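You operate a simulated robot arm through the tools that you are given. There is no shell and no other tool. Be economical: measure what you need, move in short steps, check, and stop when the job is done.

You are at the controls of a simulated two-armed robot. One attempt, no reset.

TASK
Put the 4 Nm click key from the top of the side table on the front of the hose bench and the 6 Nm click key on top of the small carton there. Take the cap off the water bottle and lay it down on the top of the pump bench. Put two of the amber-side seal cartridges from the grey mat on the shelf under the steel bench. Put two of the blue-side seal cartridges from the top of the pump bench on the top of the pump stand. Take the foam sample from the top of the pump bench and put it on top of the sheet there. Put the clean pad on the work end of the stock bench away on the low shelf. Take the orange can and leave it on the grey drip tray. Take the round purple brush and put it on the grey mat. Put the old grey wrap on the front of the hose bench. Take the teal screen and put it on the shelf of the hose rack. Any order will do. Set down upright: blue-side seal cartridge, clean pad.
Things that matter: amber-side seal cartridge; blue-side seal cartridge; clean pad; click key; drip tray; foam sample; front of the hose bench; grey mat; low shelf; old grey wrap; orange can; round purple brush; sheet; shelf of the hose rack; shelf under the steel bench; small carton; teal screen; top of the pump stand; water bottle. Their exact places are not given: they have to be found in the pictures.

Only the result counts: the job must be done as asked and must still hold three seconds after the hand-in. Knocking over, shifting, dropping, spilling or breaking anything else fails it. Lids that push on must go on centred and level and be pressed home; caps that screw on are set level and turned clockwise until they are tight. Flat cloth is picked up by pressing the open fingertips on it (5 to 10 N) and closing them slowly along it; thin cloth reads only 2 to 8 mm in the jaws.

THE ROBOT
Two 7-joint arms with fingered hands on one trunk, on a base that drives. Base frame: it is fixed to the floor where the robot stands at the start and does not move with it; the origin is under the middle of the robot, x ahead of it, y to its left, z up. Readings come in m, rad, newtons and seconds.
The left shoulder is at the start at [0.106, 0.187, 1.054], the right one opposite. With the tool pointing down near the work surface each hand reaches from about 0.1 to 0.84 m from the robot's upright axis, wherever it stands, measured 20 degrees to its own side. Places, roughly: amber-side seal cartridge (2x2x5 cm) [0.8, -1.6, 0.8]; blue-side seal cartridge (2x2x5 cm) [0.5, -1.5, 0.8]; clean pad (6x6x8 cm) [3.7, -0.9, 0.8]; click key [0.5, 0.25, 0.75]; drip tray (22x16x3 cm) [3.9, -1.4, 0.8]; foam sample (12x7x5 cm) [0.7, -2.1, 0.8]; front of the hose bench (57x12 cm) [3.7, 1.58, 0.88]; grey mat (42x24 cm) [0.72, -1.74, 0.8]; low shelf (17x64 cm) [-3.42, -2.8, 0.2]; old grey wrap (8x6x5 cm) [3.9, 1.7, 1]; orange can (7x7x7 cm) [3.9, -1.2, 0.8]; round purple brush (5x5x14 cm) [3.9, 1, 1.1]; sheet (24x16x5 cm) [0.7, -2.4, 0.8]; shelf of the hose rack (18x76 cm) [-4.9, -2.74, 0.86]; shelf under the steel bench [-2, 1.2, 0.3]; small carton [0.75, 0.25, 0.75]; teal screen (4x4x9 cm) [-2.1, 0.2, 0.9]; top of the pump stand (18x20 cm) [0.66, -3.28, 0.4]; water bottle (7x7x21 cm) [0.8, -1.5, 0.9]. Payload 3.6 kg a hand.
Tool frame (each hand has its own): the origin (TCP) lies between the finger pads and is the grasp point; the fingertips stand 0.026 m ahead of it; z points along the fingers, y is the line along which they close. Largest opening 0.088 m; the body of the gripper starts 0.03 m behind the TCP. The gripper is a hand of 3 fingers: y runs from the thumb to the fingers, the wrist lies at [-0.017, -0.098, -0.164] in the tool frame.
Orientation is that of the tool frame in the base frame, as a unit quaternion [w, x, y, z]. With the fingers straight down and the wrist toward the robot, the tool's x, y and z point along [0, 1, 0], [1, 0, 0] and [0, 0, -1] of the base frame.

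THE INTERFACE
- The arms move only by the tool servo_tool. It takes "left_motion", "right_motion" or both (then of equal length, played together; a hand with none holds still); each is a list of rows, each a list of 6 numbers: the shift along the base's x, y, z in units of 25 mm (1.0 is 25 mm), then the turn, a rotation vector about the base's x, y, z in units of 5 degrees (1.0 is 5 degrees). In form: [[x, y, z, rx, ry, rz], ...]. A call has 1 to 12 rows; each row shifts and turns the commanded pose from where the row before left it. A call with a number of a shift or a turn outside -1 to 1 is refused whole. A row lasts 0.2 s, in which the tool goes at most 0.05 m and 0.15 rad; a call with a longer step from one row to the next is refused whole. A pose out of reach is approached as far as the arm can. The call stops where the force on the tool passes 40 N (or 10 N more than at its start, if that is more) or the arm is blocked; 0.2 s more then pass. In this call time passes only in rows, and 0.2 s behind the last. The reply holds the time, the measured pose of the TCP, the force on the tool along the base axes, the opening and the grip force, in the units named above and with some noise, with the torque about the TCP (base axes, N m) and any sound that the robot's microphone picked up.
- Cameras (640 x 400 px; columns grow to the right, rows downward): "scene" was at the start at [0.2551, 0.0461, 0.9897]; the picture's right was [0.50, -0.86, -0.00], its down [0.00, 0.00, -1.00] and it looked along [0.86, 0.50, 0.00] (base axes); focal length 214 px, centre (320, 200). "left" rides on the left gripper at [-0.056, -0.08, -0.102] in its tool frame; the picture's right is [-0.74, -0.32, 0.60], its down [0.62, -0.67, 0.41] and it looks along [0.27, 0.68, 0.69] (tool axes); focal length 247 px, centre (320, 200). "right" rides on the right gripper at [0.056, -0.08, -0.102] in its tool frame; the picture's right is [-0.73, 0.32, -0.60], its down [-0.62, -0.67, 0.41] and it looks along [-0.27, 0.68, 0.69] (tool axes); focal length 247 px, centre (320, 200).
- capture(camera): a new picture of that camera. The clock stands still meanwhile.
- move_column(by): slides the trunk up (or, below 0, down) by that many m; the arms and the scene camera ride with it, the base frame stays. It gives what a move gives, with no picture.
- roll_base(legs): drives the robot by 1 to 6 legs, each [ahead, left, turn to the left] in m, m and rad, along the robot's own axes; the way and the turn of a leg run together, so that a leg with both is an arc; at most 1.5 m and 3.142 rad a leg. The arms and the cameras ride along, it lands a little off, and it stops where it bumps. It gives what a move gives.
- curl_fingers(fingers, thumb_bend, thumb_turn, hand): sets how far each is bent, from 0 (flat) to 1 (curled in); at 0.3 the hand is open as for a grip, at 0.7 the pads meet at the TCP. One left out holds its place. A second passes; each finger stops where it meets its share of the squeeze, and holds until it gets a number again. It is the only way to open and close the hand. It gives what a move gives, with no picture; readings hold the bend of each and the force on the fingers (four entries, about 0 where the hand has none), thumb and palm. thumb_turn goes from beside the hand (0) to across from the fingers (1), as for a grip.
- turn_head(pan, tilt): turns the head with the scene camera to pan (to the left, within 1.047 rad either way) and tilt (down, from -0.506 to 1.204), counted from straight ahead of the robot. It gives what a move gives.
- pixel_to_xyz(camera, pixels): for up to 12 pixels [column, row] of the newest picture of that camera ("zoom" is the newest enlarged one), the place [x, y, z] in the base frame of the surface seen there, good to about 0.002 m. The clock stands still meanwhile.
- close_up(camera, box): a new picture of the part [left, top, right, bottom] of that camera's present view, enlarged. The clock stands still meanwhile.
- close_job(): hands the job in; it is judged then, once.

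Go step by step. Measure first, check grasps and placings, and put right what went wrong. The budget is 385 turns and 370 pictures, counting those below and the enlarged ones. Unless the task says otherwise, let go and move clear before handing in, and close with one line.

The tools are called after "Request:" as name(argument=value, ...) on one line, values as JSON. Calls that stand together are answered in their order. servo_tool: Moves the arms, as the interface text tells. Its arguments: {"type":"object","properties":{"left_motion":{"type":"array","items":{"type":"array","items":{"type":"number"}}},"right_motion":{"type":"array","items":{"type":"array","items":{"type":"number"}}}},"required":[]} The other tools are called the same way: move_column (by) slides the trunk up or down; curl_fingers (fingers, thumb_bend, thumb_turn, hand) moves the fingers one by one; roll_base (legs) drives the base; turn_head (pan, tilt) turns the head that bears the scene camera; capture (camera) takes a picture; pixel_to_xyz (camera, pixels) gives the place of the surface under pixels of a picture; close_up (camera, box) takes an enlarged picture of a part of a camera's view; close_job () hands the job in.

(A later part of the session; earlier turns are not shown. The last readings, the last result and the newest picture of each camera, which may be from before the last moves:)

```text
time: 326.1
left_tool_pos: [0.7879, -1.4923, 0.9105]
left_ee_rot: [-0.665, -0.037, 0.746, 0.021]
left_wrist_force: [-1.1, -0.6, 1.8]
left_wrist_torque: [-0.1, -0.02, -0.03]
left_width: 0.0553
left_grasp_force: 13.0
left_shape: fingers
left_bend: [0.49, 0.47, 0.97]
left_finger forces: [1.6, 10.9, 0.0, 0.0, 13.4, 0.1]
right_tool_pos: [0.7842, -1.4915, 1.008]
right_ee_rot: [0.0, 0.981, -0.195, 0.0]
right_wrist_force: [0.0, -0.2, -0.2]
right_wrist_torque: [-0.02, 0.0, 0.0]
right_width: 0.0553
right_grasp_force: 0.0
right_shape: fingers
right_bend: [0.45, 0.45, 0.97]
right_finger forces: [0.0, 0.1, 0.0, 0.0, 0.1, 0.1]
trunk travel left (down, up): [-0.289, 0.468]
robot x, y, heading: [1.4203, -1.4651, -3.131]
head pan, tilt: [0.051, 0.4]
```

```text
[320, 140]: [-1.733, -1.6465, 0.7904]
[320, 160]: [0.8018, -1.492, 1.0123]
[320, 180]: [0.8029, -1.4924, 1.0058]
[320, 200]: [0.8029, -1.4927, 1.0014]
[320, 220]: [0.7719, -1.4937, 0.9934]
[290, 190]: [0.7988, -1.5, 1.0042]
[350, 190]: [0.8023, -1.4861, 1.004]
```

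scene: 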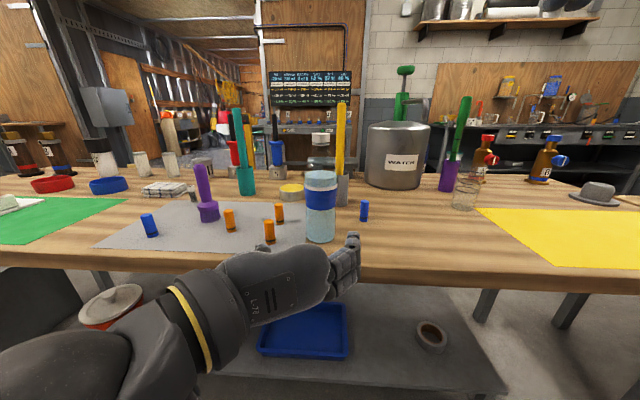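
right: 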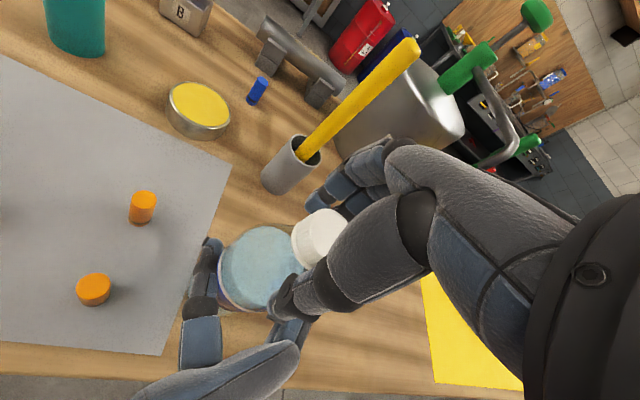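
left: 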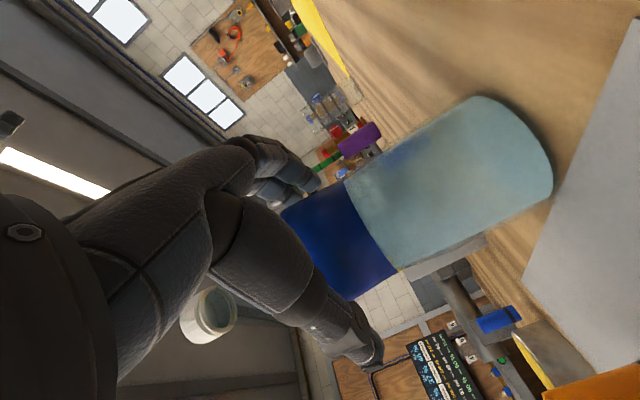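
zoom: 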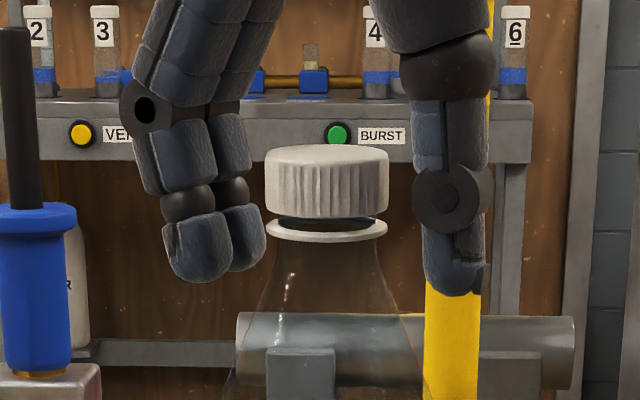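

A dark thread gap now shows below the cap, so it is unscrewing. I do two more strokes.

Request:
servo_tool(right_motion=[[0.03, 0, 0.05, 0, 0, -1], [0, 0, 0, 0, 0, -1], [0, 0, 0, 0, 0, -1], [0, 0, 0, 0, 0, -1], [0, 0, 0, 0, 0, -1], [0, 0, 0, 0, 0, -1], [0, 0, 0, 0, 0, -1], [0, 0, 0, 0, 0, -1], [0, 0, 0, 0, 0, -1], [0, 0, 0, 0, 0, -1], [0, 0, 0, 0, 0, -1], [0, 0, 0, 0, 0, -1]])

Request:
servo_tool(right_motion=[[0, 0, 0, 0, 0, -1], [0, 0, 0, 0, 0, -1], [0, 0, 0, 0, 0, -1], [0, 0, 0, 0, 0, -1], [0, 0, 0, 0, 0, -1], [0, 0, 0, 0, 0, -1]])

Request:
curl_fingers(hand="right", fingers=0.76, thumb_bend=0.76)

Request:
servo_tool(right_motion=[[-0.05, 0, 0, 0, 0, 1], [0, 0, 0, 0, 0, 1], [0, 0, 0.01, 0, 0, 1], [0, 0, 0, 0, 0, 1], [0, 0, 0.01, 0, 0, 1], [0, 0, 0, 0, 0, 1], [0, 0, 0.01, 0, 0, 1], [0, 0, 0, 0, 0, 1], [0, 0, 0.01, 0, 0, 1], [0, 0, 0, 0, 0, 1], [0, 0, 0, 0, 0, 1], [0, 0, 0, 0, 0, 1]])

Request:
servo_tool(right_motion=[[0, 0, 0, 0, 0, 1], [0, 0, 0, 0, 0, 1], [0, 0, 0.01, 0, 0, 1], [0, 0, 0, 0, 0, 1], [0, 0, 0, 0, 0, 1], [0, 0, 0, 0, 0, 1]])

Request:
curl_fingers(hand="right", fingers=0.45, thumb_bend=0.45)

Request:
close_up(camera="scene", box=[290, 110, 350, 170])

```text
time: 328.8
left_tool_pos: [0.7877, -1.4916, 0.9097]
left_ee_rot: [-0.664, -0.037, 0.747, 0.021]
left_wrist_force: [-0.1, -1.7, 1.6]
left_wrist_torque: [-0.13, -0.03, -0.01]
left_width: 0.0553
left_grasp_force: 13.1
left_shape: fingers
left_bend: [0.49, 0.47, 0.97]
left_finger forces: [1.6, 10.9, 0.1, 0.1, 13.5, 0.1]
right_tool_pos: [0.7852, -1.4903, 1.0087]
right_ee_rot: [-0.001, 0.751, -0.661, 0.0]
right_wrist_force: [0.5, 0.1, -0.1]
right_wrist_torque: [0.0, -0.02, 0.03]
right_width: 0.0553
right_grasp_force: 0.1
right_shape: fingers
right_bend: [0.45, 0.45, 0.97]
right_finger forces: [0.0, 0.0, 0.1, 0.0, 0.0, 0.0]
trunk travel left (down, up): [-0.289, 0.468]
robot x, y, heading: [1.4201, -1.4633, -3.134]
head pan, tilt: [0.051, 0.4]
```

```text
time: 330.1
left_tool_pos: [0.7882, -1.4918, 0.9108]
left_ee_rot: [-0.665, -0.038, 0.746, 0.021]
left_wrist_force: [-0.9, -1.2, 1.3]
left_wrist_torque: [-0.16, -0.06, 0.02]
left_width: 0.0552
left_grasp_force: 12.9
left_shape: fingers
left_bend: [0.49, 0.47, 0.97]
left_finger forces: [1.6, 10.8, 0.1, 0.1, 13.5, 0.0]
right_tool_pos: [0.7864, -1.4901, 1.0079]
right_ee_rot: [-0.001, -0.555, 0.832, 0.0]
right_wrist_force: [0.2, -0.3, 0.2]
right_wrist_torque: [0.02, -0.01, -0.01]
right_width: 0.0554
right_grasp_force: 0.2
right_shape: fingers
right_bend: [0.45, 0.45, 0.97]
right_finger forces: [0.0, 0.0, 0.0, 0.1, 0.0, 0.1]
trunk travel left (down, up): [-0.289, 0.468]
robot x, y, heading: [1.4222, -1.4638, -3.129]
head pan, tilt: [0.051, 0.4]
```

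```text
time: 331.1
left_tool_pos: [0.789, -1.4902, 0.9101]
left_ee_rot: [-0.664, -0.036, 0.747, 0.022]
left_wrist_force: [5.8, 0.3, 3.4]
left_wrist_torque: [-0.09, 0.01, -0.03]
left_width: 0.0552
left_grasp_force: 12.6
left_shape: fingers
left_bend: [0.49, 0.47, 0.97]
left_finger forces: [1.5, 10.8, 0.0, 0.0, 13.4, 0.0]
right_tool_pos: [0.786, -1.4895, 1.0086]
right_ee_rot: [0.0, -0.556, 0.831, 0.001]
right_wrist_force: [-4.0, -0.3, 0.1]
right_wrist_torque: [0.06, 0.22, 0.04]
right_width: 0.0199
right_grasp_force: 18.8
right_shape: fingers
right_bend: [0.63, 0.62, 0.97]
right_finger forces: [17.7, 3.0, 0.0, 0.0, 17.0, 0.0]
trunk travel left (down, up): [-0.289, 0.468]
robot x, y, heading: [1.423, -1.4614, -3.134]
head pan, tilt: [0.051, 0.4]
```

```text
time: 333.8
left_tool_pos: [0.7886, -1.4909, 0.9088]
left_ee_rot: [-0.664, -0.037, 0.747, 0.021]
left_wrist_force: [3.7, 4.8, 1.2]
left_wrist_torque: [-0.24, -0.09, 0.2]
left_width: 0.0552
left_grasp_force: 14.2
left_shape: fingers
left_bend: [0.49, 0.47, 0.98]
left_finger forces: [1.2, 14.8, 0.0, 0.0, 13.1, 0.0]
right_tool_pos: [0.7844, -1.492, 1.0093]
right_ee_rot: [0.0, 0.897, -0.442, 0.0]
right_wrist_force: [-4.1, -3.7, -5.8]
right_wrist_torque: [-0.09, 0.46, -0.21]
right_width: 0.0143
right_grasp_force: 20.4
right_shape: fingers
right_bend: [0.63, 0.67, 0.92]
right_finger forces: [9.9, 12.0, 0.0, 0.0, 19.4, 0.0]
trunk travel left (down, up): [-0.289, 0.468]
robot x, y, heading: [1.4186, -1.4615, -3.126]
head pan, tilt: [0.051, 0.4]
```

```text
time: 335.1
left_tool_pos: [0.7894, -1.4914, 0.9108]
left_ee_rot: [-0.664, -0.037, 0.747, 0.021]
left_wrist_force: [2.5, 6.6, -0.4]
left_wrist_torque: [-0.4, -0.12, 0.23]
left_width: 0.0554
left_grasp_force: 14.4
left_shape: fingers
left_bend: [0.49, 0.48, 0.98]
left_finger forces: [1.2, 16.1, 0.0, 0.1, 11.9, 0.0]
right_tool_pos: [0.784, -1.4911, 1.0079]
right_ee_rot: [0.001, 0.981, -0.194, -0.001]
right_wrist_force: [-3.8, -6.4, -0.4]
right_wrist_torque: [-0.36, 0.45, -0.22]
right_width: 0.0137
right_grasp_force: 20.7
right_shape: fingers
right_bend: [0.63, 0.67, 0.91]
right_finger forces: [11.0, 13.1, 0.0, 0.0, 18.8, 0.1]
trunk travel left (down, up): [-0.289, 0.468]
robot x, y, heading: [1.4184, -1.4631, -3.133]
head pan, tilt: [0.051, 0.4]
```

```text
time: 336.1
left_tool_pos: [0.7893, -1.4915, 0.9114]
left_ee_rot: [-0.665, -0.037, 0.746, 0.021]
left_wrist_force: [-0.2, -0.8, -0.1]
left_wrist_torque: [-0.14, -0.06, 0.01]
left_width: 0.0549
left_grasp_force: 12.6
left_shape: fingers
left_bend: [0.49, 0.47, 0.97]
left_finger forces: [1.8, 10.3, 0.0, 0.1, 13.5, 0.0]
right_tool_pos: [0.7841, -1.4915, 1.0085]
right_ee_rot: [0.001, 0.981, -0.196, -0.001]
right_wrist_force: [0.6, 0.2, 0.1]
right_wrist_torque: [-0.03, 0.01, -0.02]
right_width: 0.0554
right_grasp_force: 0.0
right_shape: fingers
right_bend: [0.45, 0.45, 0.97]
right_finger forces: [0.1, 0.0, 0.0, 0.0, 0.1, 0.0]
trunk travel left (down, up): [-0.289, 0.468]
robot x, y, heading: [1.4199, -1.4636, -3.136]
head pan, tilt: [0.051, 0.4]
```

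```text
6.67 times, centred on (320, 140) of scene
```

zoom: 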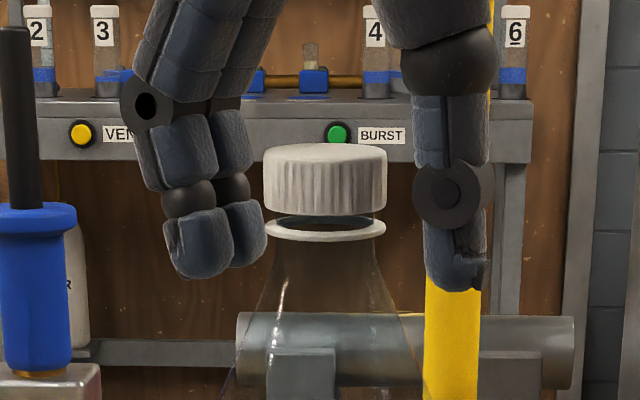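

The gap has grown. Two more strokes.

Request:
servo_tool(right_motion=[[0.03, 0, 0.05, 0, 0, -1], [0, 0, 0, 0, 0, -1], [0, 0, 0, 0, 0, -1], [0, 0, 0, 0, 0, -1], [0, 0, 0, 0, 0, -1], [0, 0, 0, 0, 0, -1], [0, 0, 0, 0, 0, -1], [0, 0, 0, 0, 0, -1], [0, 0, 0, 0, 0, -1], [0, 0, 0, 0, 0, -1], [0, 0, 0, 0, 0, -1], [0, 0, 0, 0, 0, -1]])

Request:
servo_tool(right_motion=[[0, 0, 0, 0, 0, -1], [0, 0, 0, 0, 0, -1], [0, 0, 0, 0, 0, -1], [0, 0, 0, 0, 0, -1], [0, 0, 0, 0, 0, -1], [0, 0, 0, 0, 0, -1]])

Request:
curl_fingers(hand="right", fingers=0.76, thumb_bend=0.76)

Request:
servo_tool(right_motion=[[-0.05, 0, 0, 0, 0, 1], [0, 0, 0, 0, 0, 1], [0, 0, 0.01, 0, 0, 1], [0, 0, 0, 0, 0, 1], [0, 0, 0.01, 0, 0, 1], [0, 0, 0, 0, 0, 1], [0, 0, 0.01, 0, 0, 1], [0, 0, 0, 0, 0, 1], [0, 0, 0.01, 0, 0, 1], [0, 0, 0, 0, 0, 1], [0, 0, 0, 0, 0, 1], [0, 0, 0, 0, 0, 1]])

Request:
servo_tool(right_motion=[[0, 0, 0, 0, 0, 1], [0, 0, 0, 0, 0, 1], [0, 0, 0.01, 0, 0, 1], [0, 0, 0, 0, 0, 1], [0, 0, 0, 0, 0, 1], [0, 0, 0, 0, 0, 1]])

Request:
curl_fingers(hand="right", fingers=0.45, thumb_bend=0.45)

Request:
close_up(camera="scene", box=[290, 110, 350, 170])

```text
time: 338.8
left_tool_pos: [0.7894, -1.4902, 0.9112]
left_ee_rot: [-0.664, -0.037, 0.746, 0.02]
left_wrist_force: [-0.2, -1.5, -1.1]
left_wrist_torque: [-0.16, -0.06, -0.04]
left_width: 0.0553
left_grasp_force: 12.0
left_shape: fingers
left_bend: [0.49, 0.47, 0.97]
left_finger forces: [1.8, 10.2, 0.0, 0.0, 13.3, 0.0]
right_tool_pos: [0.7847, -1.4911, 1.0119]
right_ee_rot: [0.0, 0.752, -0.66, 0.0]
right_wrist_force: [-0.3, 0.0, 0.2]
right_wrist_torque: [-0.04, -0.01, 0.02]
right_width: 0.0553
right_grasp_force: 0.0
right_shape: fingers
right_bend: [0.45, 0.45, 0.97]
right_finger forces: [0.1, 0.1, 0.1, 0.0, 0.0, 0.0]
trunk travel left (down, up): [-0.289, 0.468]
robot x, y, heading: [1.4181, -1.4617, -3.136]
head pan, tilt: [0.051, 0.4]
```

```text
time: 340.1
left_tool_pos: [0.7891, -1.4919, 0.9113]
left_ee_rot: [-0.664, -0.037, 0.746, 0.021]
left_wrist_force: [-0.2, -1.7, 0.8]
left_wrist_torque: [-0.1, -0.04, -0.03]
left_width: 0.0554
left_grasp_force: 13.0
left_shape: fingers
left_bend: [0.49, 0.47, 0.97]
left_finger forces: [1.9, 10.2, 0.1, 0.0, 13.3, 0.0]
right_tool_pos: [0.7855, -1.4905, 1.0101]
right_ee_rot: [-0.001, -0.555, 0.832, 0.0]
right_wrist_force: [0.1, 0.4, -0.8]
right_wrist_torque: [-0.01, -0.03, 0.0]
right_width: 0.0555
right_grasp_force: 0.0
right_shape: fingers
right_bend: [0.45, 0.45, 0.97]
right_finger forces: [0.0, 0.0, 0.0, 0.0, 0.0, 0.1]
trunk travel left (down, up): [-0.289, 0.468]
robot x, y, heading: [1.424, -1.4638, -3.13]
head pan, tilt: [0.051, 0.4]
```

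```text
time: 341.1
left_tool_pos: [0.7882, -1.492, 0.9103]
left_ee_rot: [-0.664, -0.036, 0.746, 0.021]
left_wrist_force: [4.3, 1.2, 0.5]
left_wrist_torque: [-0.14, 0.01, -0.03]
left_width: 0.0551
left_grasp_force: 12.6
left_shape: fingers
left_bend: [0.49, 0.47, 0.97]
left_finger forces: [2.2, 10.8, 0.0, 0.1, 12.6, 0.0]
right_tool_pos: [0.7837, -1.4898, 1.0097]
right_ee_rot: [0.001, -0.556, 0.831, 0.0]
right_wrist_force: [-3.7, -1.0, -3.6]
right_wrist_torque: [0.04, 0.25, 0.0]
right_width: 0.0191
right_grasp_force: 20.0
right_shape: fingers
right_bend: [0.63, 0.63, 0.97]
right_finger forces: [16.3, 4.6, 0.0, 0.1, 17.5, 0.0]
trunk travel left (down, up): [-0.289, 0.468]
robot x, y, heading: [1.4219, -1.4665, -3.133]
head pan, tilt: [0.051, 0.4]
```

```text
time: 343.8
left_tool_pos: [0.7892, -1.4914, 0.9111]
left_ee_rot: [-0.664, -0.037, 0.747, 0.021]
left_wrist_force: [3.9, 3.6, 0.5]
left_wrist_torque: [-0.34, -0.08, 0.17]
left_width: 0.0552
left_grasp_force: 14.9
left_shape: fingers
left_bend: [0.49, 0.47, 0.98]
left_finger forces: [1.0, 15.1, 0.0, 0.1, 13.4, 0.0]
right_tool_pos: [0.7842, -1.4889, 1.0115]
right_ee_rot: [0.001, 0.897, -0.441, 0.0]
right_wrist_force: [-4.1, -4.0, -3.3]
right_wrist_torque: [-0.1, 0.49, -0.19]
right_width: 0.0126
right_grasp_force: 21.0
right_shape: fingers
right_bend: [0.64, 0.67, 0.91]
right_finger forces: [9.6, 12.9, 0.1, 0.0, 19.4, 0.0]
trunk travel left (down, up): [-0.289, 0.468]
robot x, y, heading: [1.4218, -1.4645, -3.13]
head pan, tilt: [0.051, 0.4]
```

```text
time: 345.1
left_tool_pos: [0.7896, -1.4913, 0.9097]
left_ee_rot: [-0.664, -0.037, 0.747, 0.02]
left_wrist_force: [1.4, 9.1, -0.1]
left_wrist_torque: [-0.53, -0.19, 0.24]
left_width: 0.0559
left_grasp_force: 15.7
left_shape: fingers
left_bend: [0.48, 0.48, 0.98]
left_finger forces: [0.7, 19.3, 0.0, 0.0, 11.4, 0.0]
right_tool_pos: [0.7842, -1.4911, 1.0114]
right_ee_rot: [0.001, 0.981, -0.193, 0.0]
right_wrist_force: [-1.7, -8.3, 1.1]
right_wrist_torque: [-0.19, 0.37, -0.24]
right_width: 0.0085
right_grasp_force: 23.1
right_shape: fingers
right_bend: [0.64, 0.71, 0.89]
right_finger forces: [6.1, 17.8, 0.1, 0.1, 22.5, 0.0]
trunk travel left (down, up): [-0.289, 0.468]
robot x, y, heading: [1.4219, -1.4653, -3.134]
head pan, tilt: [0.051, 0.4]
```

```text
time: 346.1
left_tool_pos: [0.7875, -1.4916, 0.9101]
left_ee_rot: [-0.664, -0.037, 0.746, 0.021]
left_wrist_force: [-0.1, -1.9, 0.3]
left_wrist_torque: [-0.12, -0.04, -0.01]
left_width: 0.0546
left_grasp_force: 12.9
left_shape: fingers
left_bend: [0.49, 0.47, 0.96]
left_finger forces: [2.4, 9.9, 0.0, 0.0, 13.4, 0.0]
right_tool_pos: [0.784, -1.4903, 1.0111]
right_ee_rot: [0.0, 0.981, -0.195, 0.0]
right_wrist_force: [0.9, 0.1, -0.2]
right_wrist_torque: [-0.04, 0.04, -0.02]
right_width: 0.0554
right_grasp_force: 0.0
right_shape: fingers
right_bend: [0.45, 0.45, 0.97]
right_finger forces: [0.1, 0.0, 0.0, 0.0, 0.1, 0.1]
trunk travel left (down, up): [-0.289, 0.468]
robot x, y, heading: [1.4173, -1.467, -3.136]
head pan, tilt: [0.051, 0.4]
```

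```text
6.67 times, centred on (320, 140) of scene
```

zoom: 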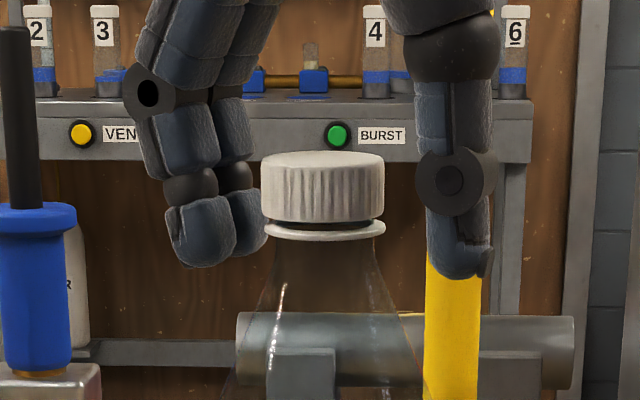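

The cap's gap changed inconsistently, maybe it's already loose. I grip it and pull up gently to test.

Request:
curl_fingers(hand="right", fingers=0.72, thumb_bend=0.72)

Request:
servo_tool(right_motion=[[0, 0, 0.1, 0, 0, 0], [0, 0, 0.1, 0, 0, 0], [0, 0, 0.1, 0, 0, 0]])

Request:
close_up(camera="scene", box=[290, 110, 350, 170])

```text
time: 347.1
left_tool_pos: [0.7886, -1.4914, 0.9101]
left_ee_rot: [-0.664, -0.037, 0.747, 0.02]
left_wrist_force: [0.7, 4.5, -0.3]
left_wrist_torque: [-0.22, -0.05, -0.04]
left_width: 0.0553
left_grasp_force: 13.3
left_shape: fingers
left_bend: [0.49, 0.47, 0.97]
left_finger forces: [2.1, 13.7, 0.0, 0.0, 11.3, 0.1]
right_tool_pos: [0.783, -1.4905, 1.0109]
right_ee_rot: [0.0, 0.981, -0.194, 0.0]
right_wrist_force: [-0.9, -4.2, -1.5]
right_wrist_torque: [-0.13, 0.01, 0.03]
right_width: 0.0194
right_grasp_force: 12.0
right_shape: fingers
right_bend: [0.63, 0.63, 0.97]
right_finger forces: [9.4, 5.7, 0.0, 0.0, 9.9, 0.0]
trunk travel left (down, up): [-0.289, 0.468]
robot x, y, heading: [1.4213, -1.4615, -3.134]
head pan, tilt: [0.051, 0.4]
```

```text
time: 347.9
left_tool_pos: [0.7888, -1.4917, 0.9106]
left_ee_rot: [-0.666, -0.037, 0.745, 0.021]
left_wrist_force: [1.2, 2.0, 7.1]
left_wrist_torque: [-0.13, 0.02, -0.02]
left_width: 0.055
left_grasp_force: 13.8
left_shape: fingers
left_bend: [0.49, 0.47, 0.98]
left_finger forces: [1.6, 13.0, 0.1, 0.0, 13.0, 0.0]
right_tool_pos: [0.7829, -1.4908, 1.0171]
right_ee_rot: [-0.001, 0.981, -0.195, 0.002]
right_wrist_force: [-2.0, -2.0, -12.0]
right_wrist_torque: [-0.1, 0.04, 0.01]
right_width: 0.0186
right_grasp_force: 11.3
right_shape: fingers
right_bend: [0.63, 0.63, 0.96]
right_finger forces: [6.3, 6.3, 0.0, 0.1, 9.9, 0.0]
trunk travel left (down, up): [-0.289, 0.468]
robot x, y, heading: [1.4225, -1.4602, -3.136]
head pan, tilt: [0.051, 0.4]
```

```text
6.67 times, centred on (320, 140) of scene
```

zoom: 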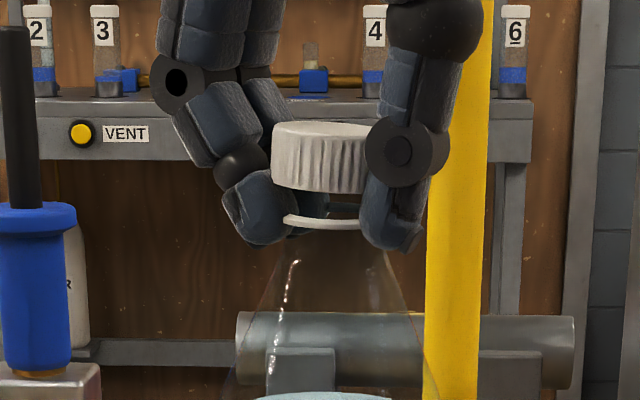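

Request:
servo_tool(right_motion=[[0, 0, -0.1, 0, 0, 0], [0, 0, -0.1, 0, 0, 0]])

Request:
curl_fingers(hand="right", fingers=0.45, thumb_bend=0.45)

Request:
close_up(camera="scene", box=[290, 110, 350, 170])

Request:
close_up(camera="scene", box=[240, 100, 420, 290])

```text
time: 348.6
left_tool_pos: [0.7881, -1.4912, 0.9089]
left_ee_rot: [-0.664, -0.036, 0.746, 0.02]
left_wrist_force: [1.4, 2.6, 2.8]
left_wrist_torque: [-0.15, 0.02, -0.03]
left_width: 0.0553
left_grasp_force: 13.7
left_shape: fingers
left_bend: [0.49, 0.47, 0.97]
left_finger forces: [1.7, 12.8, 0.0, 0.1, 12.5, 0.0]
right_tool_pos: [0.7841, -1.4913, 1.0142]
right_ee_rot: [-0.001, 0.981, -0.195, -0.001]
right_wrist_force: [-0.2, -2.4, -6.5]
right_wrist_torque: [-0.1, 0.03, 0.01]
right_width: 0.0185
right_grasp_force: 11.7
right_shape: fingers
right_bend: [0.63, 0.63, 0.96]
right_finger forces: [6.8, 6.4, 0.0, 0.0, 9.9, 0.0]
trunk travel left (down, up): [-0.289, 0.468]
robot x, y, heading: [1.4183, -1.4641, -3.13]
head pan, tilt: [0.051, 0.4]
```

```text
time: 349.6
left_tool_pos: [0.788, -1.4922, 0.9102]
left_ee_rot: [-0.663, -0.037, 0.747, 0.02]
left_wrist_force: [0.3, -1.1, 0.0]
left_wrist_torque: [-0.15, -0.02, -0.03]
left_width: 0.0552
left_grasp_force: 12.8
left_shape: fingers
left_bend: [0.49, 0.47, 0.97]
left_finger forces: [1.8, 10.3, 0.0, 0.1, 13.8, 0.1]
right_tool_pos: [0.7833, -1.4908, 1.0133]
right_ee_rot: [0.0, 0.981, -0.195, 0.0]
right_wrist_force: [-0.4, -0.4, 0.6]
right_wrist_torque: [0.02, 0.02, 0.03]
right_width: 0.0553
right_grasp_force: 0.0
right_shape: fingers
right_bend: [0.45, 0.45, 0.97]
right_finger forces: [0.1, 0.0, 0.0, 0.0, 0.0, 0.1]
trunk travel left (down, up): [-0.289, 0.468]
robot x, y, heading: [1.4239, -1.4607, -3.126]
head pan, tilt: [0.051, 0.4]
```

```text
6.67 times, centred on (320, 140) of scene
```

zoom: 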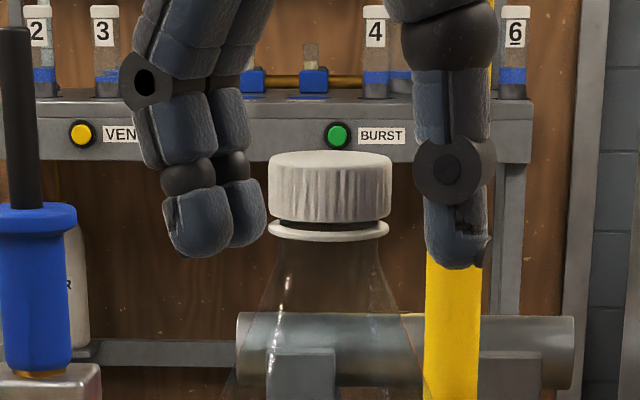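

```text
2.11 times, centred on (330, 195) of scene
```

zoom: 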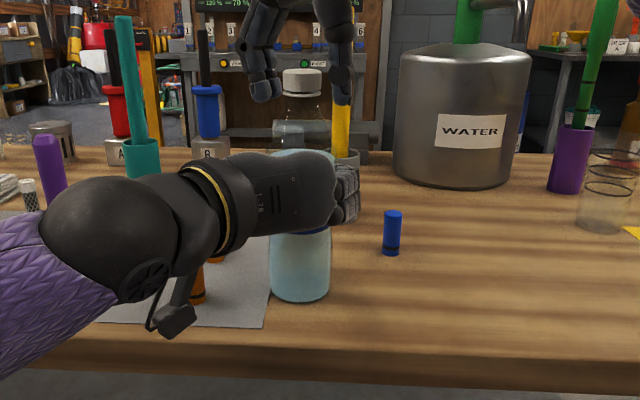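

The fingertips were reaching below the neck ring, so I was pulling the bottle too. I raise the hand so only the cap is pinched, then grip and lift.

Request:
servo_tool(right_motion=[[0.05, -0.05, 0.35, 0, 0, 0]])

Request:
curl_fingers(hand="right", fingers=0.72, thumb_bend=0.72)

Request:
close_up(camera="scene", box=[290, 110, 350, 170])

Request:
servo_tool(right_motion=[[0, 0, 0.1, 0, 0, 0], [0, 0, 0.1, 0, 0, 0]])

Request:
close_up(camera="scene", box=[290, 110, 350, 170])

```text
time: 349.9
left_tool_pos: [0.7884, -1.493, 0.9107]
left_ee_rot: [-0.664, -0.037, 0.747, 0.021]
left_wrist_force: [-1.0, 0.0, -1.0]
left_wrist_torque: [-0.15, -0.05, -0.01]
left_width: 0.0552
left_grasp_force: 13.1
left_shape: fingers
left_bend: [0.49, 0.47, 0.97]
left_finger forces: [2.0, 10.2, 0.1, 0.1, 13.7, 0.0]
right_tool_pos: [0.7848, -1.4928, 1.0246]
right_ee_rot: [0.0, 0.981, -0.194, -0.001]
right_wrist_force: [0.2, -0.6, 0.0]
right_wrist_torque: [-0.02, 0.0, 0.01]
right_width: 0.0552
right_grasp_force: 0.0
right_shape: fingers
right_bend: [0.45, 0.45, 0.97]
right_finger forces: [0.1, 0.1, 0.1, 0.0, 0.0, 0.0]
trunk travel left (down, up): [-0.289, 0.468]
robot x, y, heading: [1.4229, -1.4669, -3.135]
head pan, tilt: [0.051, 0.4]
```

```text
time: 350.9
left_tool_pos: [0.7887, -1.4903, 0.9104]
left_ee_rot: [-0.664, -0.038, 0.747, 0.02]
left_wrist_force: [1.0, 3.2, -1.9]
left_wrist_torque: [-0.24, -0.07, -0.02]
left_width: 0.0551
left_grasp_force: 13.7
left_shape: fingers
left_bend: [0.49, 0.47, 0.97]
left_finger forces: [2.2, 12.8, 0.0, 0.1, 12.2, 0.0]
right_tool_pos: [0.787, -1.4926, 1.0233]
right_ee_rot: [0.001, 0.981, -0.194, 0.0]
right_wrist_force: [-0.6, -3.4, -0.4]
right_wrist_torque: [-0.06, 0.0, -0.02]
right_width: 0.0225
right_grasp_force: 13.1
right_shape: fingers
right_bend: [0.63, 0.61, 0.96]
right_finger forces: [5.6, 9.9, 0.0, 0.0, 11.5, 0.1]
trunk travel left (down, up): [-0.289, 0.468]
robot x, y, heading: [1.4207, -1.4663, -3.133]
head pan, tilt: [0.051, 0.4]
```

```text
6.67 times, centred on (320, 140) of scene
```

zoom: 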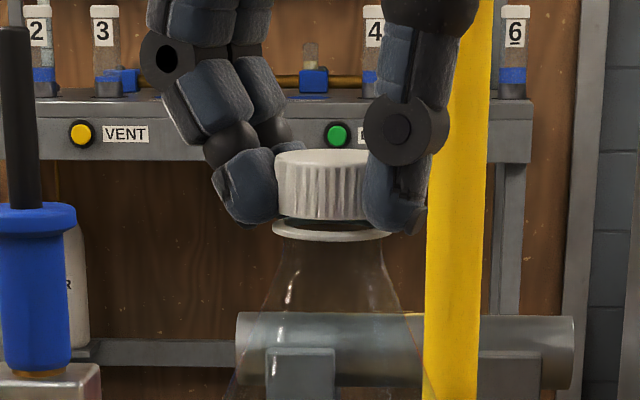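

```text
time: 351.6
left_tool_pos: [0.7882, -1.4911, 0.9094]
left_ee_rot: [-0.665, -0.036, 0.746, 0.02]
left_wrist_force: [0.0, 3.4, -1.1]
left_wrist_torque: [-0.28, -0.07, -0.03]
left_width: 0.0548
left_grasp_force: 14.2
left_shape: fingers
left_bend: [0.49, 0.47, 0.97]
left_finger forces: [2.0, 13.2, 0.0, 0.0, 12.2, 0.0]
right_tool_pos: [0.7842, -1.4926, 1.0279]
right_ee_rot: [0.0, 0.981, -0.195, 0.0]
right_wrist_force: [1.0, -2.9, -2.1]
right_wrist_torque: [-0.06, -0.01, 0.03]
right_width: 0.0226
right_grasp_force: 13.1
right_shape: fingers
right_bend: [0.63, 0.61, 0.95]
right_finger forces: [6.1, 8.8, 0.1, 0.0, 11.7, 0.0]
trunk travel left (down, up): [-0.289, 0.468]
robot x, y, heading: [1.4234, -1.4629, -3.13]
head pan, tilt: [0.051, 0.4]
```

```text
6.67 times, centred on (320, 140) of scene
```

zoom: 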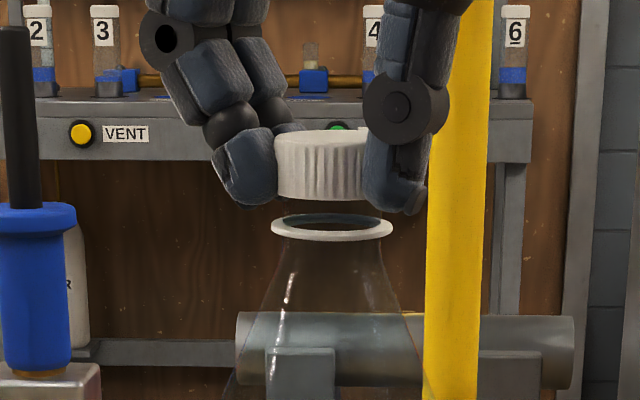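

The cap lifts off freely now. I raise it clear of the neck.

Request:
servo_tool(right_motion=[[0, 0, 0.3, 0, 0, 0], [0, 0, 0.6, 0, 0, 0], [0, 0, 0.8, 0, 0, 0], [0, 0, 0.8, 0, 0, 0]])

Request:
close_up(camera="scene", box=[240, 60, 420, 250])

```text
time: 352.6
left_tool_pos: [0.7875, -1.4917, 0.9095]
left_ee_rot: [-0.665, -0.038, 0.746, 0.02]
left_wrist_force: [-0.5, -0.9, -0.8]
left_wrist_torque: [-0.1, -0.01, 0.0]
left_width: 0.0547
left_grasp_force: 12.6
left_shape: fingers
left_bend: [0.49, 0.47, 0.96]
left_finger forces: [2.3, 9.7, 0.0, 0.0, 13.2, 0.0]
right_tool_pos: [0.7852, -1.4924, 1.0935]
right_ee_rot: [-0.001, 0.981, -0.196, 0.0]
right_wrist_force: [0.9, -0.7, -0.3]
right_wrist_torque: [-0.03, -0.02, -0.04]
right_width: 0.0221
right_grasp_force: 12.9
right_shape: fingers
right_bend: [0.63, 0.61, 0.95]
right_finger forces: [5.0, 8.8, 0.0, 0.0, 12.8, 0.0]
trunk travel left (down, up): [-0.289, 0.468]
robot x, y, heading: [1.4212, -1.4633, -3.131]
head pan, tilt: [0.051, 0.4]
```

```text
2.11 times, centred on (330, 155) of scene
```

zoom: 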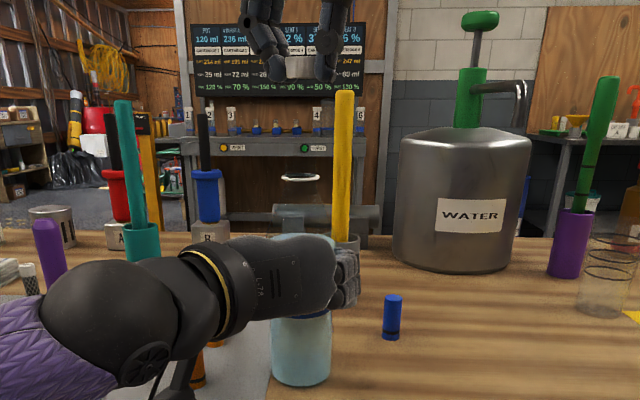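

The neck is bare, the cap is in the right hand. I carry it to a clear spot at (0.78, −1.24) and lower it.

Request:
servo_tool(right_motion=[[0, 0.6, 0.2, 0, 0, -0.5], [0, 1, 0, 0, 0, -1], [0, 1, 0, 0, 0, -1], [0, 1, 0, 0, 0, -1], [0, 1, -0.5, 0, 0, -1], [0, 1, -1, 0, 0, -1], [0, 1, -1, 0, 0, -1], [0, 1, -1, 0, 0, 0], [0, 1, -1, 0, 0, 0], [0, 1, -1, 0, 0, 0], [0, 0.5, -1, 0, 0, 0], [0, 0, -1, 0, 0, 0]])

Request:
turn_head(pan=-0.3, tilt=0.5)

Request:
capture(camera="scene")

```text
time: 355.1
left_tool_pos: [0.789, -1.4909, 0.9113]
left_ee_rot: [-0.665, -0.038, 0.746, 0.02]
left_wrist_force: [-1.0, -1.1, -1.0]
left_wrist_torque: [-0.11, -0.02, 0.03]
left_width: 0.055
left_grasp_force: 12.6
left_shape: fingers
left_bend: [0.49, 0.47, 0.96]
left_finger forces: [2.2, 9.8, 0.0, 0.0, 13.1, 0.1]
right_tool_pos: [0.7846, -1.2397, 0.9093]
right_ee_rot: [0.0, 0.887, -0.461, 0.0]
right_wrist_force: [0.0, 0.3, -0.5]
right_wrist_torque: [0.02, 0.03, 0.0]
right_width: 0.022
right_grasp_force: 13.5
right_shape: fingers
right_bend: [0.63, 0.61, 0.95]
right_finger forces: [4.8, 9.0, 0.0, 0.0, 12.8, 0.1]
trunk travel left (down, up): [-0.289, 0.468]
robot x, y, heading: [1.4191, -1.4615, -3.13]
head pan, tilt: [0.051, 0.4]
```

```text
time: 356.0
left_tool_pos: [0.7886, -1.4921, 0.9103]
left_ee_rot: [-0.665, -0.038, 0.746, 0.021]
left_wrist_force: [-0.7, -0.7, 0.2]
left_wrist_torque: [-0.09, -0.05, 0.01]
left_width: 0.055
left_grasp_force: 12.6
left_shape: fingers
left_bend: [0.49, 0.47, 0.96]
left_finger forces: [2.3, 9.8, 0.0, 0.0, 13.0, 0.0]
right_tool_pos: [0.7845, -1.2406, 0.9097]
right_ee_rot: [0.0, 0.887, -0.462, 0.0]
right_wrist_force: [-0.8, -0.3, -0.5]
right_wrist_torque: [-0.02, 0.0, -0.02]
right_width: 0.0222
right_grasp_force: 13.0
right_shape: fingers
right_bend: [0.63, 0.61, 0.95]
right_finger forces: [4.7, 8.9, 0.0, 0.1, 12.8, 0.0]
trunk travel left (down, up): [-0.289, 0.468]
robot x, y, heading: [1.4202, -1.465, -3.137]
head pan, tilt: [-0.3, 0.499]
```

```text
235 pictures are left
```

scene: 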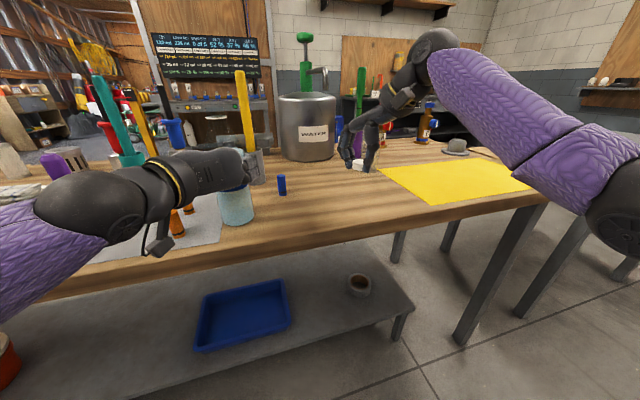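

Request:
close_up(camera="scene", box=[260, 80, 480, 230])

Request:
pixel_to_xyz(camera="scene", pixels=[[385, 172], [430, 200], [362, 167], [340, 190], [360, 185], [345, 165]])

```text
2.67 times, centred on (370, 155) of scene
```

zoom: 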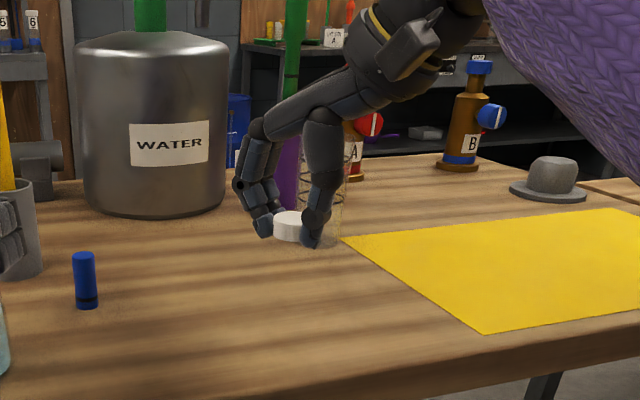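

```text
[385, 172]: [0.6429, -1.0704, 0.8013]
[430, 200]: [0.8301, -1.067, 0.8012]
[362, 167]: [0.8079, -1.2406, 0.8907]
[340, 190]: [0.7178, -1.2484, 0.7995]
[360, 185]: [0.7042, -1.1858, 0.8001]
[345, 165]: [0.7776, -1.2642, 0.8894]
```

The spot below is clear (yellow sheet starts at y −1.08). Lower and set the cap down.

Request:
servo_tool(right_motion=[[0, 0, -0.8, 0, 0, 0], [0, 0, -1, 0, 0, 0], [0, 0, -0.8, 0, 0, 0], [0, 0, -0.3, 0, 0, 0], [0, 0, -0.1, 0, 0, 0], [0, 0, -0.1, 0, 0, 0]])

Request:
close_up(camera="scene", box=[300, 100, 440, 220])

```text
time: 357.4
left_tool_pos: [0.7878, -1.4912, 0.9103]
left_ee_rot: [-0.664, -0.036, 0.747, 0.02]
left_wrist_force: [0.2, -0.8, 0.5]
left_wrist_torque: [-0.13, -0.03, 0.0]
left_width: 0.0551
left_grasp_force: 11.9
left_shape: fingers
left_bend: [0.49, 0.47, 0.96]
left_finger forces: [2.3, 9.9, 0.0, 0.1, 13.0, 0.0]
right_tool_pos: [0.7834, -1.2381, 0.8309]
right_ee_rot: [0.0, 0.887, -0.462, 0.0]
right_wrist_force: [-0.3, -0.5, -0.3]
right_wrist_torque: [-0.01, 0.03, -0.02]
right_width: 0.022
right_grasp_force: 13.5
right_shape: fingers
right_bend: [0.63, 0.61, 0.95]
right_finger forces: [4.9, 9.0, 0.0, 0.0, 12.8, 0.0]
trunk travel left (down, up): [-0.289, 0.468]
robot x, y, heading: [1.4227, -1.4648, -3.13]
head pan, tilt: [-0.3, 0.499]
```

```text
3.33 times, centred on (370, 160) of scene
```

zoom: 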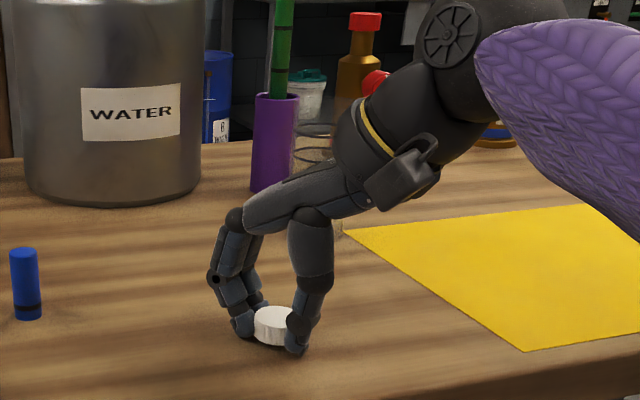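

Request:
servo_tool(right_motion=[[0, 0, -0.08, 0, 0, 0], [0, 0, -0.08, 0, 0, 0], [0, 0, -0.06, 0, 0, 0]])

Request:
curl_fingers(hand="right", fingers=0.45, thumb_bend=0.45)

Request:
servo_tool(right_motion=[[0, 0, 0.6, 0, 0, 0], [0, 0, 1, 0, 0, 0], [0, 0, 1, 0, 0, 0], [0, 0, 1, 0, 0, 0], [0, 0, 1, 0, 0, 0], [0, 0, 1, 0, 0, 0], [0, 0, 1, 0, 0, 0], [0, 0, 1, 0, 0, 0]])

Request:
capture(camera="scene")

```text
time: 358.2
left_tool_pos: [0.7882, -1.4905, 0.9102]
left_ee_rot: [-0.664, -0.037, 0.746, 0.02]
left_wrist_force: [-0.4, -0.7, -2.3]
left_wrist_torque: [-0.12, 0.02, 0.01]
left_width: 0.0547
left_grasp_force: 12.1
left_shape: fingers
left_bend: [0.49, 0.47, 0.96]
left_finger forces: [2.6, 9.3, 0.1, 0.0, 12.8, 0.0]
right_tool_pos: [0.7835, -1.239, 0.8291]
right_ee_rot: [0.001, 0.887, -0.461, -0.002]
right_wrist_force: [-2.9, 1.1, 12.8]
right_wrist_torque: [0.09, -0.03, 0.02]
right_width: 0.0217
right_grasp_force: 20.5
right_shape: fingers
right_bend: [0.64, 0.61, 0.95]
right_finger forces: [9.0, 12.1, 0.1, 0.1, 20.0, 0.1]
trunk travel left (down, up): [-0.289, 0.468]
robot x, y, heading: [1.4187, -1.4655, -3.135]
head pan, tilt: [-0.3, 0.499]
```

```text
time: 359.2
left_tool_pos: [0.7911, -1.4914, 0.9119]
left_ee_rot: [-0.666, -0.038, 0.745, 0.021]
left_wrist_force: [-0.1, 0.5, -4.3]
left_wrist_torque: [-0.01, -0.02, 0.0]
left_width: 0.0546
left_grasp_force: 11.7
left_shape: fingers
left_bend: [0.49, 0.47, 0.95]
left_finger forces: [3.9, 7.7, 0.1, 0.0, 11.9, 0.1]
right_tool_pos: [0.7849, -1.2398, 0.8274]
right_ee_rot: [0.001, 0.887, -0.462, -0.002]
right_wrist_force: [5.9, 3.0, 24.6]
right_wrist_torque: [-0.38, 0.38, -0.02]
right_width: 0.0491
right_grasp_force: 12.1
right_shape: fingers
right_bend: [0.49, 0.45, 0.97]
right_finger forces: [15.9, 7.9, 0.1, 0.0, 0.1, 0.0]
trunk travel left (down, up): [-0.289, 0.468]
robot x, y, heading: [1.4184, -1.4639, -3.128]
head pan, tilt: [-0.3, 0.499]
```

```text
time: 361.0
left_tool_pos: [0.7888, -1.4914, 0.9105]
left_ee_rot: [-0.664, -0.037, 0.746, 0.02]
left_wrist_force: [-1.0, 1.4, 1.4]
left_wrist_torque: [0.02, -0.01, 0.0]
left_width: 0.0546
left_grasp_force: 11.6
left_shape: fingers
left_bend: [0.49, 0.47, 0.96]
left_finger forces: [3.7, 8.9, 0.1, 0.1, 11.7, 0.0]
right_tool_pos: [0.7816, -1.2408, 1.0163]
right_ee_rot: [-0.001, 0.887, -0.461, 0.0]
right_wrist_force: [-0.7, -0.6, 0.5]
right_wrist_torque: [0.04, 0.01, 0.02]
right_width: 0.0554
right_grasp_force: 0.1
right_shape: fingers
right_bend: [0.45, 0.45, 0.97]
right_finger forces: [0.1, 0.1, 0.0, 0.1, 0.0, 0.0]
trunk travel left (down, up): [-0.289, 0.468]
robot x, y, heading: [1.4179, -1.4612, -3.131]
head pan, tilt: [-0.3, 0.499]
```

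```text
232 pictures are left
```

scene: 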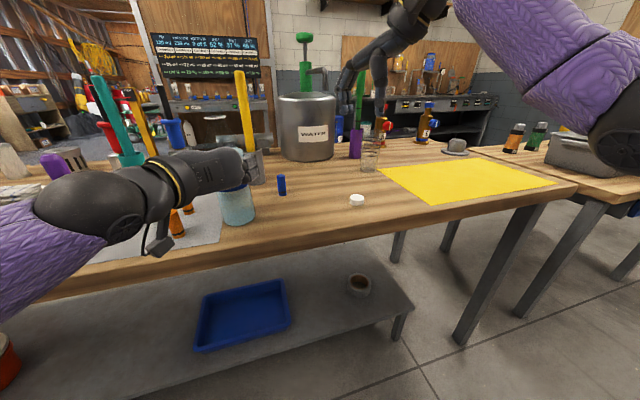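

The cap lies on the bench at (357,200). Now I release the bottle and withdraw the left hand.

Request:
curl_fingers(hand="left", fingers=0.25, thumb_bend=0.25)

Request:
servo_tool(left_motion=[[0.6, 0, 0, 0, 0, 0], [0.9, 0, 0, 0, 0, 0], [0.9, 0, 0, 0, 0, 0], [0.9, 0, 0, 0, 0, 0], [0.9, 0, 0, 0, 0, 0], [0.9, 0, 0.3, 0, 0, 0], [0.9, 0, 0.3, 0, 0, 0], [0.5, 0, 0.5, 0, 0, 0]])

Request:
turn_head(pan=0, tilt=0.5)

Request:
capture(camera="scene")

```text
time: 362.0
left_tool_pos: [0.7882, -1.492, 0.9103]
left_ee_rot: [-0.664, -0.037, 0.746, 0.021]
left_wrist_force: [0.6, -0.1, -0.3]
left_wrist_torque: [-0.02, 0.0, -0.04]
left_width: 0.0982
left_grasp_force: 0.1
left_shape: fingers
left_bend: [0.25, 0.25, 0.97]
left_finger forces: [0.0, 0.1, 0.1, 0.0, 0.0, 0.0]
right_tool_pos: [0.7823, -1.2396, 1.0137]
right_ee_rot: [0.0, 0.887, -0.462, 0.0]
right_wrist_force: [0.3, -0.3, 0.0]
right_wrist_torque: [-0.01, 0.03, -0.03]
right_width: 0.0554
right_grasp_force: 0.1
right_shape: fingers
right_bend: [0.45, 0.45, 0.97]
right_finger forces: [0.0, 0.0, 0.1, 0.0, 0.0, 0.0]
trunk travel left (down, up): [-0.289, 0.468]
robot x, y, heading: [1.4201, -1.4625, -3.135]
head pan, tilt: [-0.3, 0.499]
```

```text
time: 363.8
left_tool_pos: [0.9502, -1.4911, 0.9378]
left_ee_rot: [-0.664, -0.037, 0.747, 0.021]
left_wrist_force: [0.5, 0.6, -0.3]
left_wrist_torque: [-0.02, 0.01, -0.02]
left_width: 0.0986
left_grasp_force: 0.0
left_shape: fingers
left_bend: [0.25, 0.25, 0.97]
left_finger forces: [0.1, 0.1, 0.1, 0.0, 0.1, 0.0]
right_tool_pos: [0.782, -1.2398, 1.0149]
right_ee_rot: [0.0, 0.887, -0.461, 0.0]
right_wrist_force: [0.2, 1.0, -0.7]
right_wrist_torque: [0.01, 0.0, -0.02]
right_width: 0.0556
right_grasp_force: 0.0
right_shape: fingers
right_bend: [0.45, 0.45, 0.97]
right_finger forces: [0.0, 0.0, 0.1, 0.0, 0.0, 0.0]
trunk travel left (down, up): [-0.289, 0.468]
robot x, y, heading: [1.418, -1.4654, -3.131]
head pan, tilt: [-0.3, 0.499]
```

```text
time: 364.6
left_tool_pos: [0.9504, -1.4898, 0.9388]
left_ee_rot: [-0.664, -0.037, 0.746, 0.02]
left_wrist_force: [-0.4, -0.3, -0.4]
left_wrist_torque: [-0.02, -0.02, 0.01]
left_width: 0.0984
left_grasp_force: 0.1
left_shape: fingers
left_bend: [0.25, 0.25, 0.97]
left_finger forces: [0.1, 0.0, 0.1, 0.0, 0.1, 0.0]
right_tool_pos: [0.7828, -1.2399, 1.0147]
right_ee_rot: [0.0, 0.887, -0.461, 0.0]
right_wrist_force: [-0.8, 0.3, 0.2]
right_wrist_torque: [-0.03, 0.01, 0.03]
right_width: 0.0556
right_grasp_force: 0.1
right_shape: fingers
right_bend: [0.45, 0.45, 0.97]
right_finger forces: [0.0, 0.0, 0.0, 0.0, 0.1, 0.0]
trunk travel left (down, up): [-0.289, 0.468]
robot x, y, heading: [1.4208, -1.4606, -3.13]
head pan, tilt: [0.0, 0.499]
```

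```text
231 pictures are left
```

scene: 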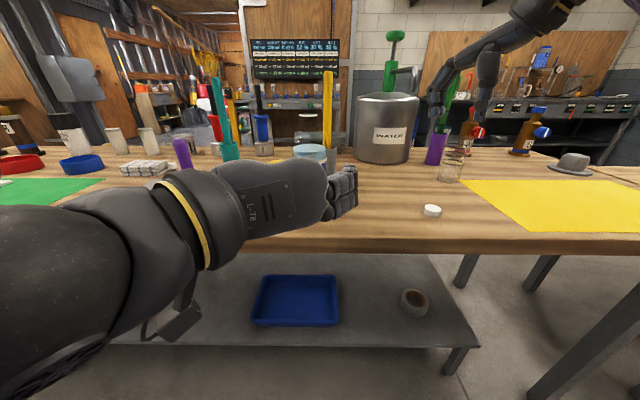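

The bottle stands. I swing the left hand aside to the left while pitching it down again.

Request:
servo_tool(left_motion=[[0.3, -0.8, 0.5, 0, 0, 0], [0.3, -1, 0.5, 0, 0, 0], [0, -1, 0.5, 0, -1, 0], [0, -1, 0.5, 0, -1, 0], [0, -1, 0.5, 0, -1, 0], [0, -1, 0.5, 0, -1, 0], [0, -1, 0.5, 0, -1, 0], [0, -1, 0.5, 0, -1, 0], [0, -1, 0, 0, -1, 0], [0, -1, 0, 0, -1, 0], [0, -1, 0, 0, -1, 0], [0, -1, 0, 0, -1, 0]])

Request:
servo_tool(left_motion=[[0, 0, 0, 0, -1, 0], [0, 0, 0, 0, -1, 0], [0, 0, 0, 0, -1, 0], [0, 0, 0, 0, -1, 0], [0, 0, 0, 0, -1, 0], [0, 0, 0, 0, -1, 0], [0, 0, 0, 0, -0.6, 0]])

Request:
capture(camera="scene")

Request:
capture(camera="right")

```text
time: 367.2
left_tool_pos: [0.9686, -1.7847, 1.0366]
left_ee_rot: [-0.286, -0.042, 0.957, 0.003]
left_wrist_force: [0.9, 0.5, -0.9]
left_wrist_torque: [0.02, 0.01, 0.02]
left_width: 0.0986
left_grasp_force: 0.0
left_shape: fingers
left_bend: [0.25, 0.25, 0.97]
left_finger forces: [0.0, 0.0, 0.0, 0.0, 0.1, 0.0]
right_tool_pos: [0.7816, -1.24, 1.0148]
right_ee_rot: [0.0, 0.887, -0.462, 0.0]
right_wrist_force: [0.1, 0.4, -0.4]
right_wrist_torque: [0.02, 0.01, 0.0]
right_width: 0.0554
right_grasp_force: 0.1
right_shape: fingers
right_bend: [0.45, 0.45, 0.97]
right_finger forces: [0.0, 0.0, 0.0, 0.0, 0.0, 0.0]
trunk travel left (down, up): [-0.289, 0.468]
robot x, y, heading: [1.4193, -1.4624, -3.13]
head pan, tilt: [0.0, 0.499]
```

```text
time: 368.8
left_tool_pos: [0.9662, -1.7866, 1.0363]
left_ee_rot: [-0.002, -0.042, 0.999, -0.009]
left_wrist_force: [0.6, -0.2, 0.4]
left_wrist_torque: [0.0, -0.03, 0.0]
left_width: 0.0986
left_grasp_force: 0.1
left_shape: fingers
left_bend: [0.25, 0.25, 0.97]
left_finger forces: [0.0, 0.1, 0.0, 0.0, 0.1, 0.0]
right_tool_pos: [0.7819, -1.2381, 1.015]
right_ee_rot: [-0.001, 0.887, -0.462, 0.001]
right_wrist_force: [-0.7, -0.4, 0.1]
right_wrist_torque: [0.0, 0.01, 0.04]
right_width: 0.0552
right_grasp_force: 0.1
right_shape: fingers
right_bend: [0.45, 0.45, 0.97]
right_finger forces: [0.1, 0.1, 0.0, 0.1, 0.0, 0.1]
trunk travel left (down, up): [-0.289, 0.468]
robot x, y, heading: [1.4181, -1.4636, -3.131]
head pan, tilt: [0.0, 0.499]
```

```text
230 pictures are left
```

scene: 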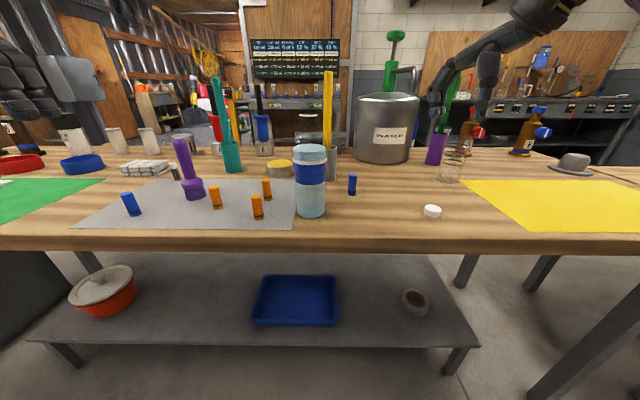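

```text
229 pictures are left
```

right: 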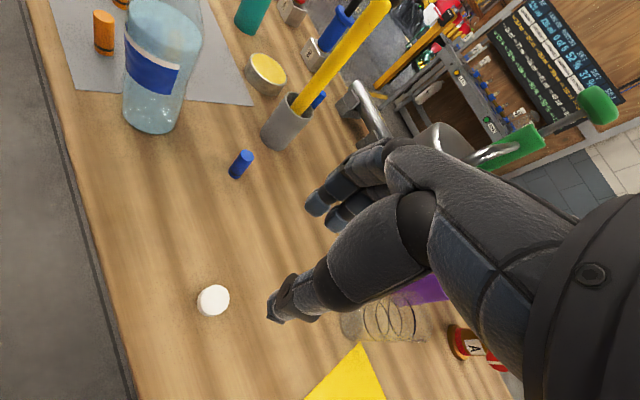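

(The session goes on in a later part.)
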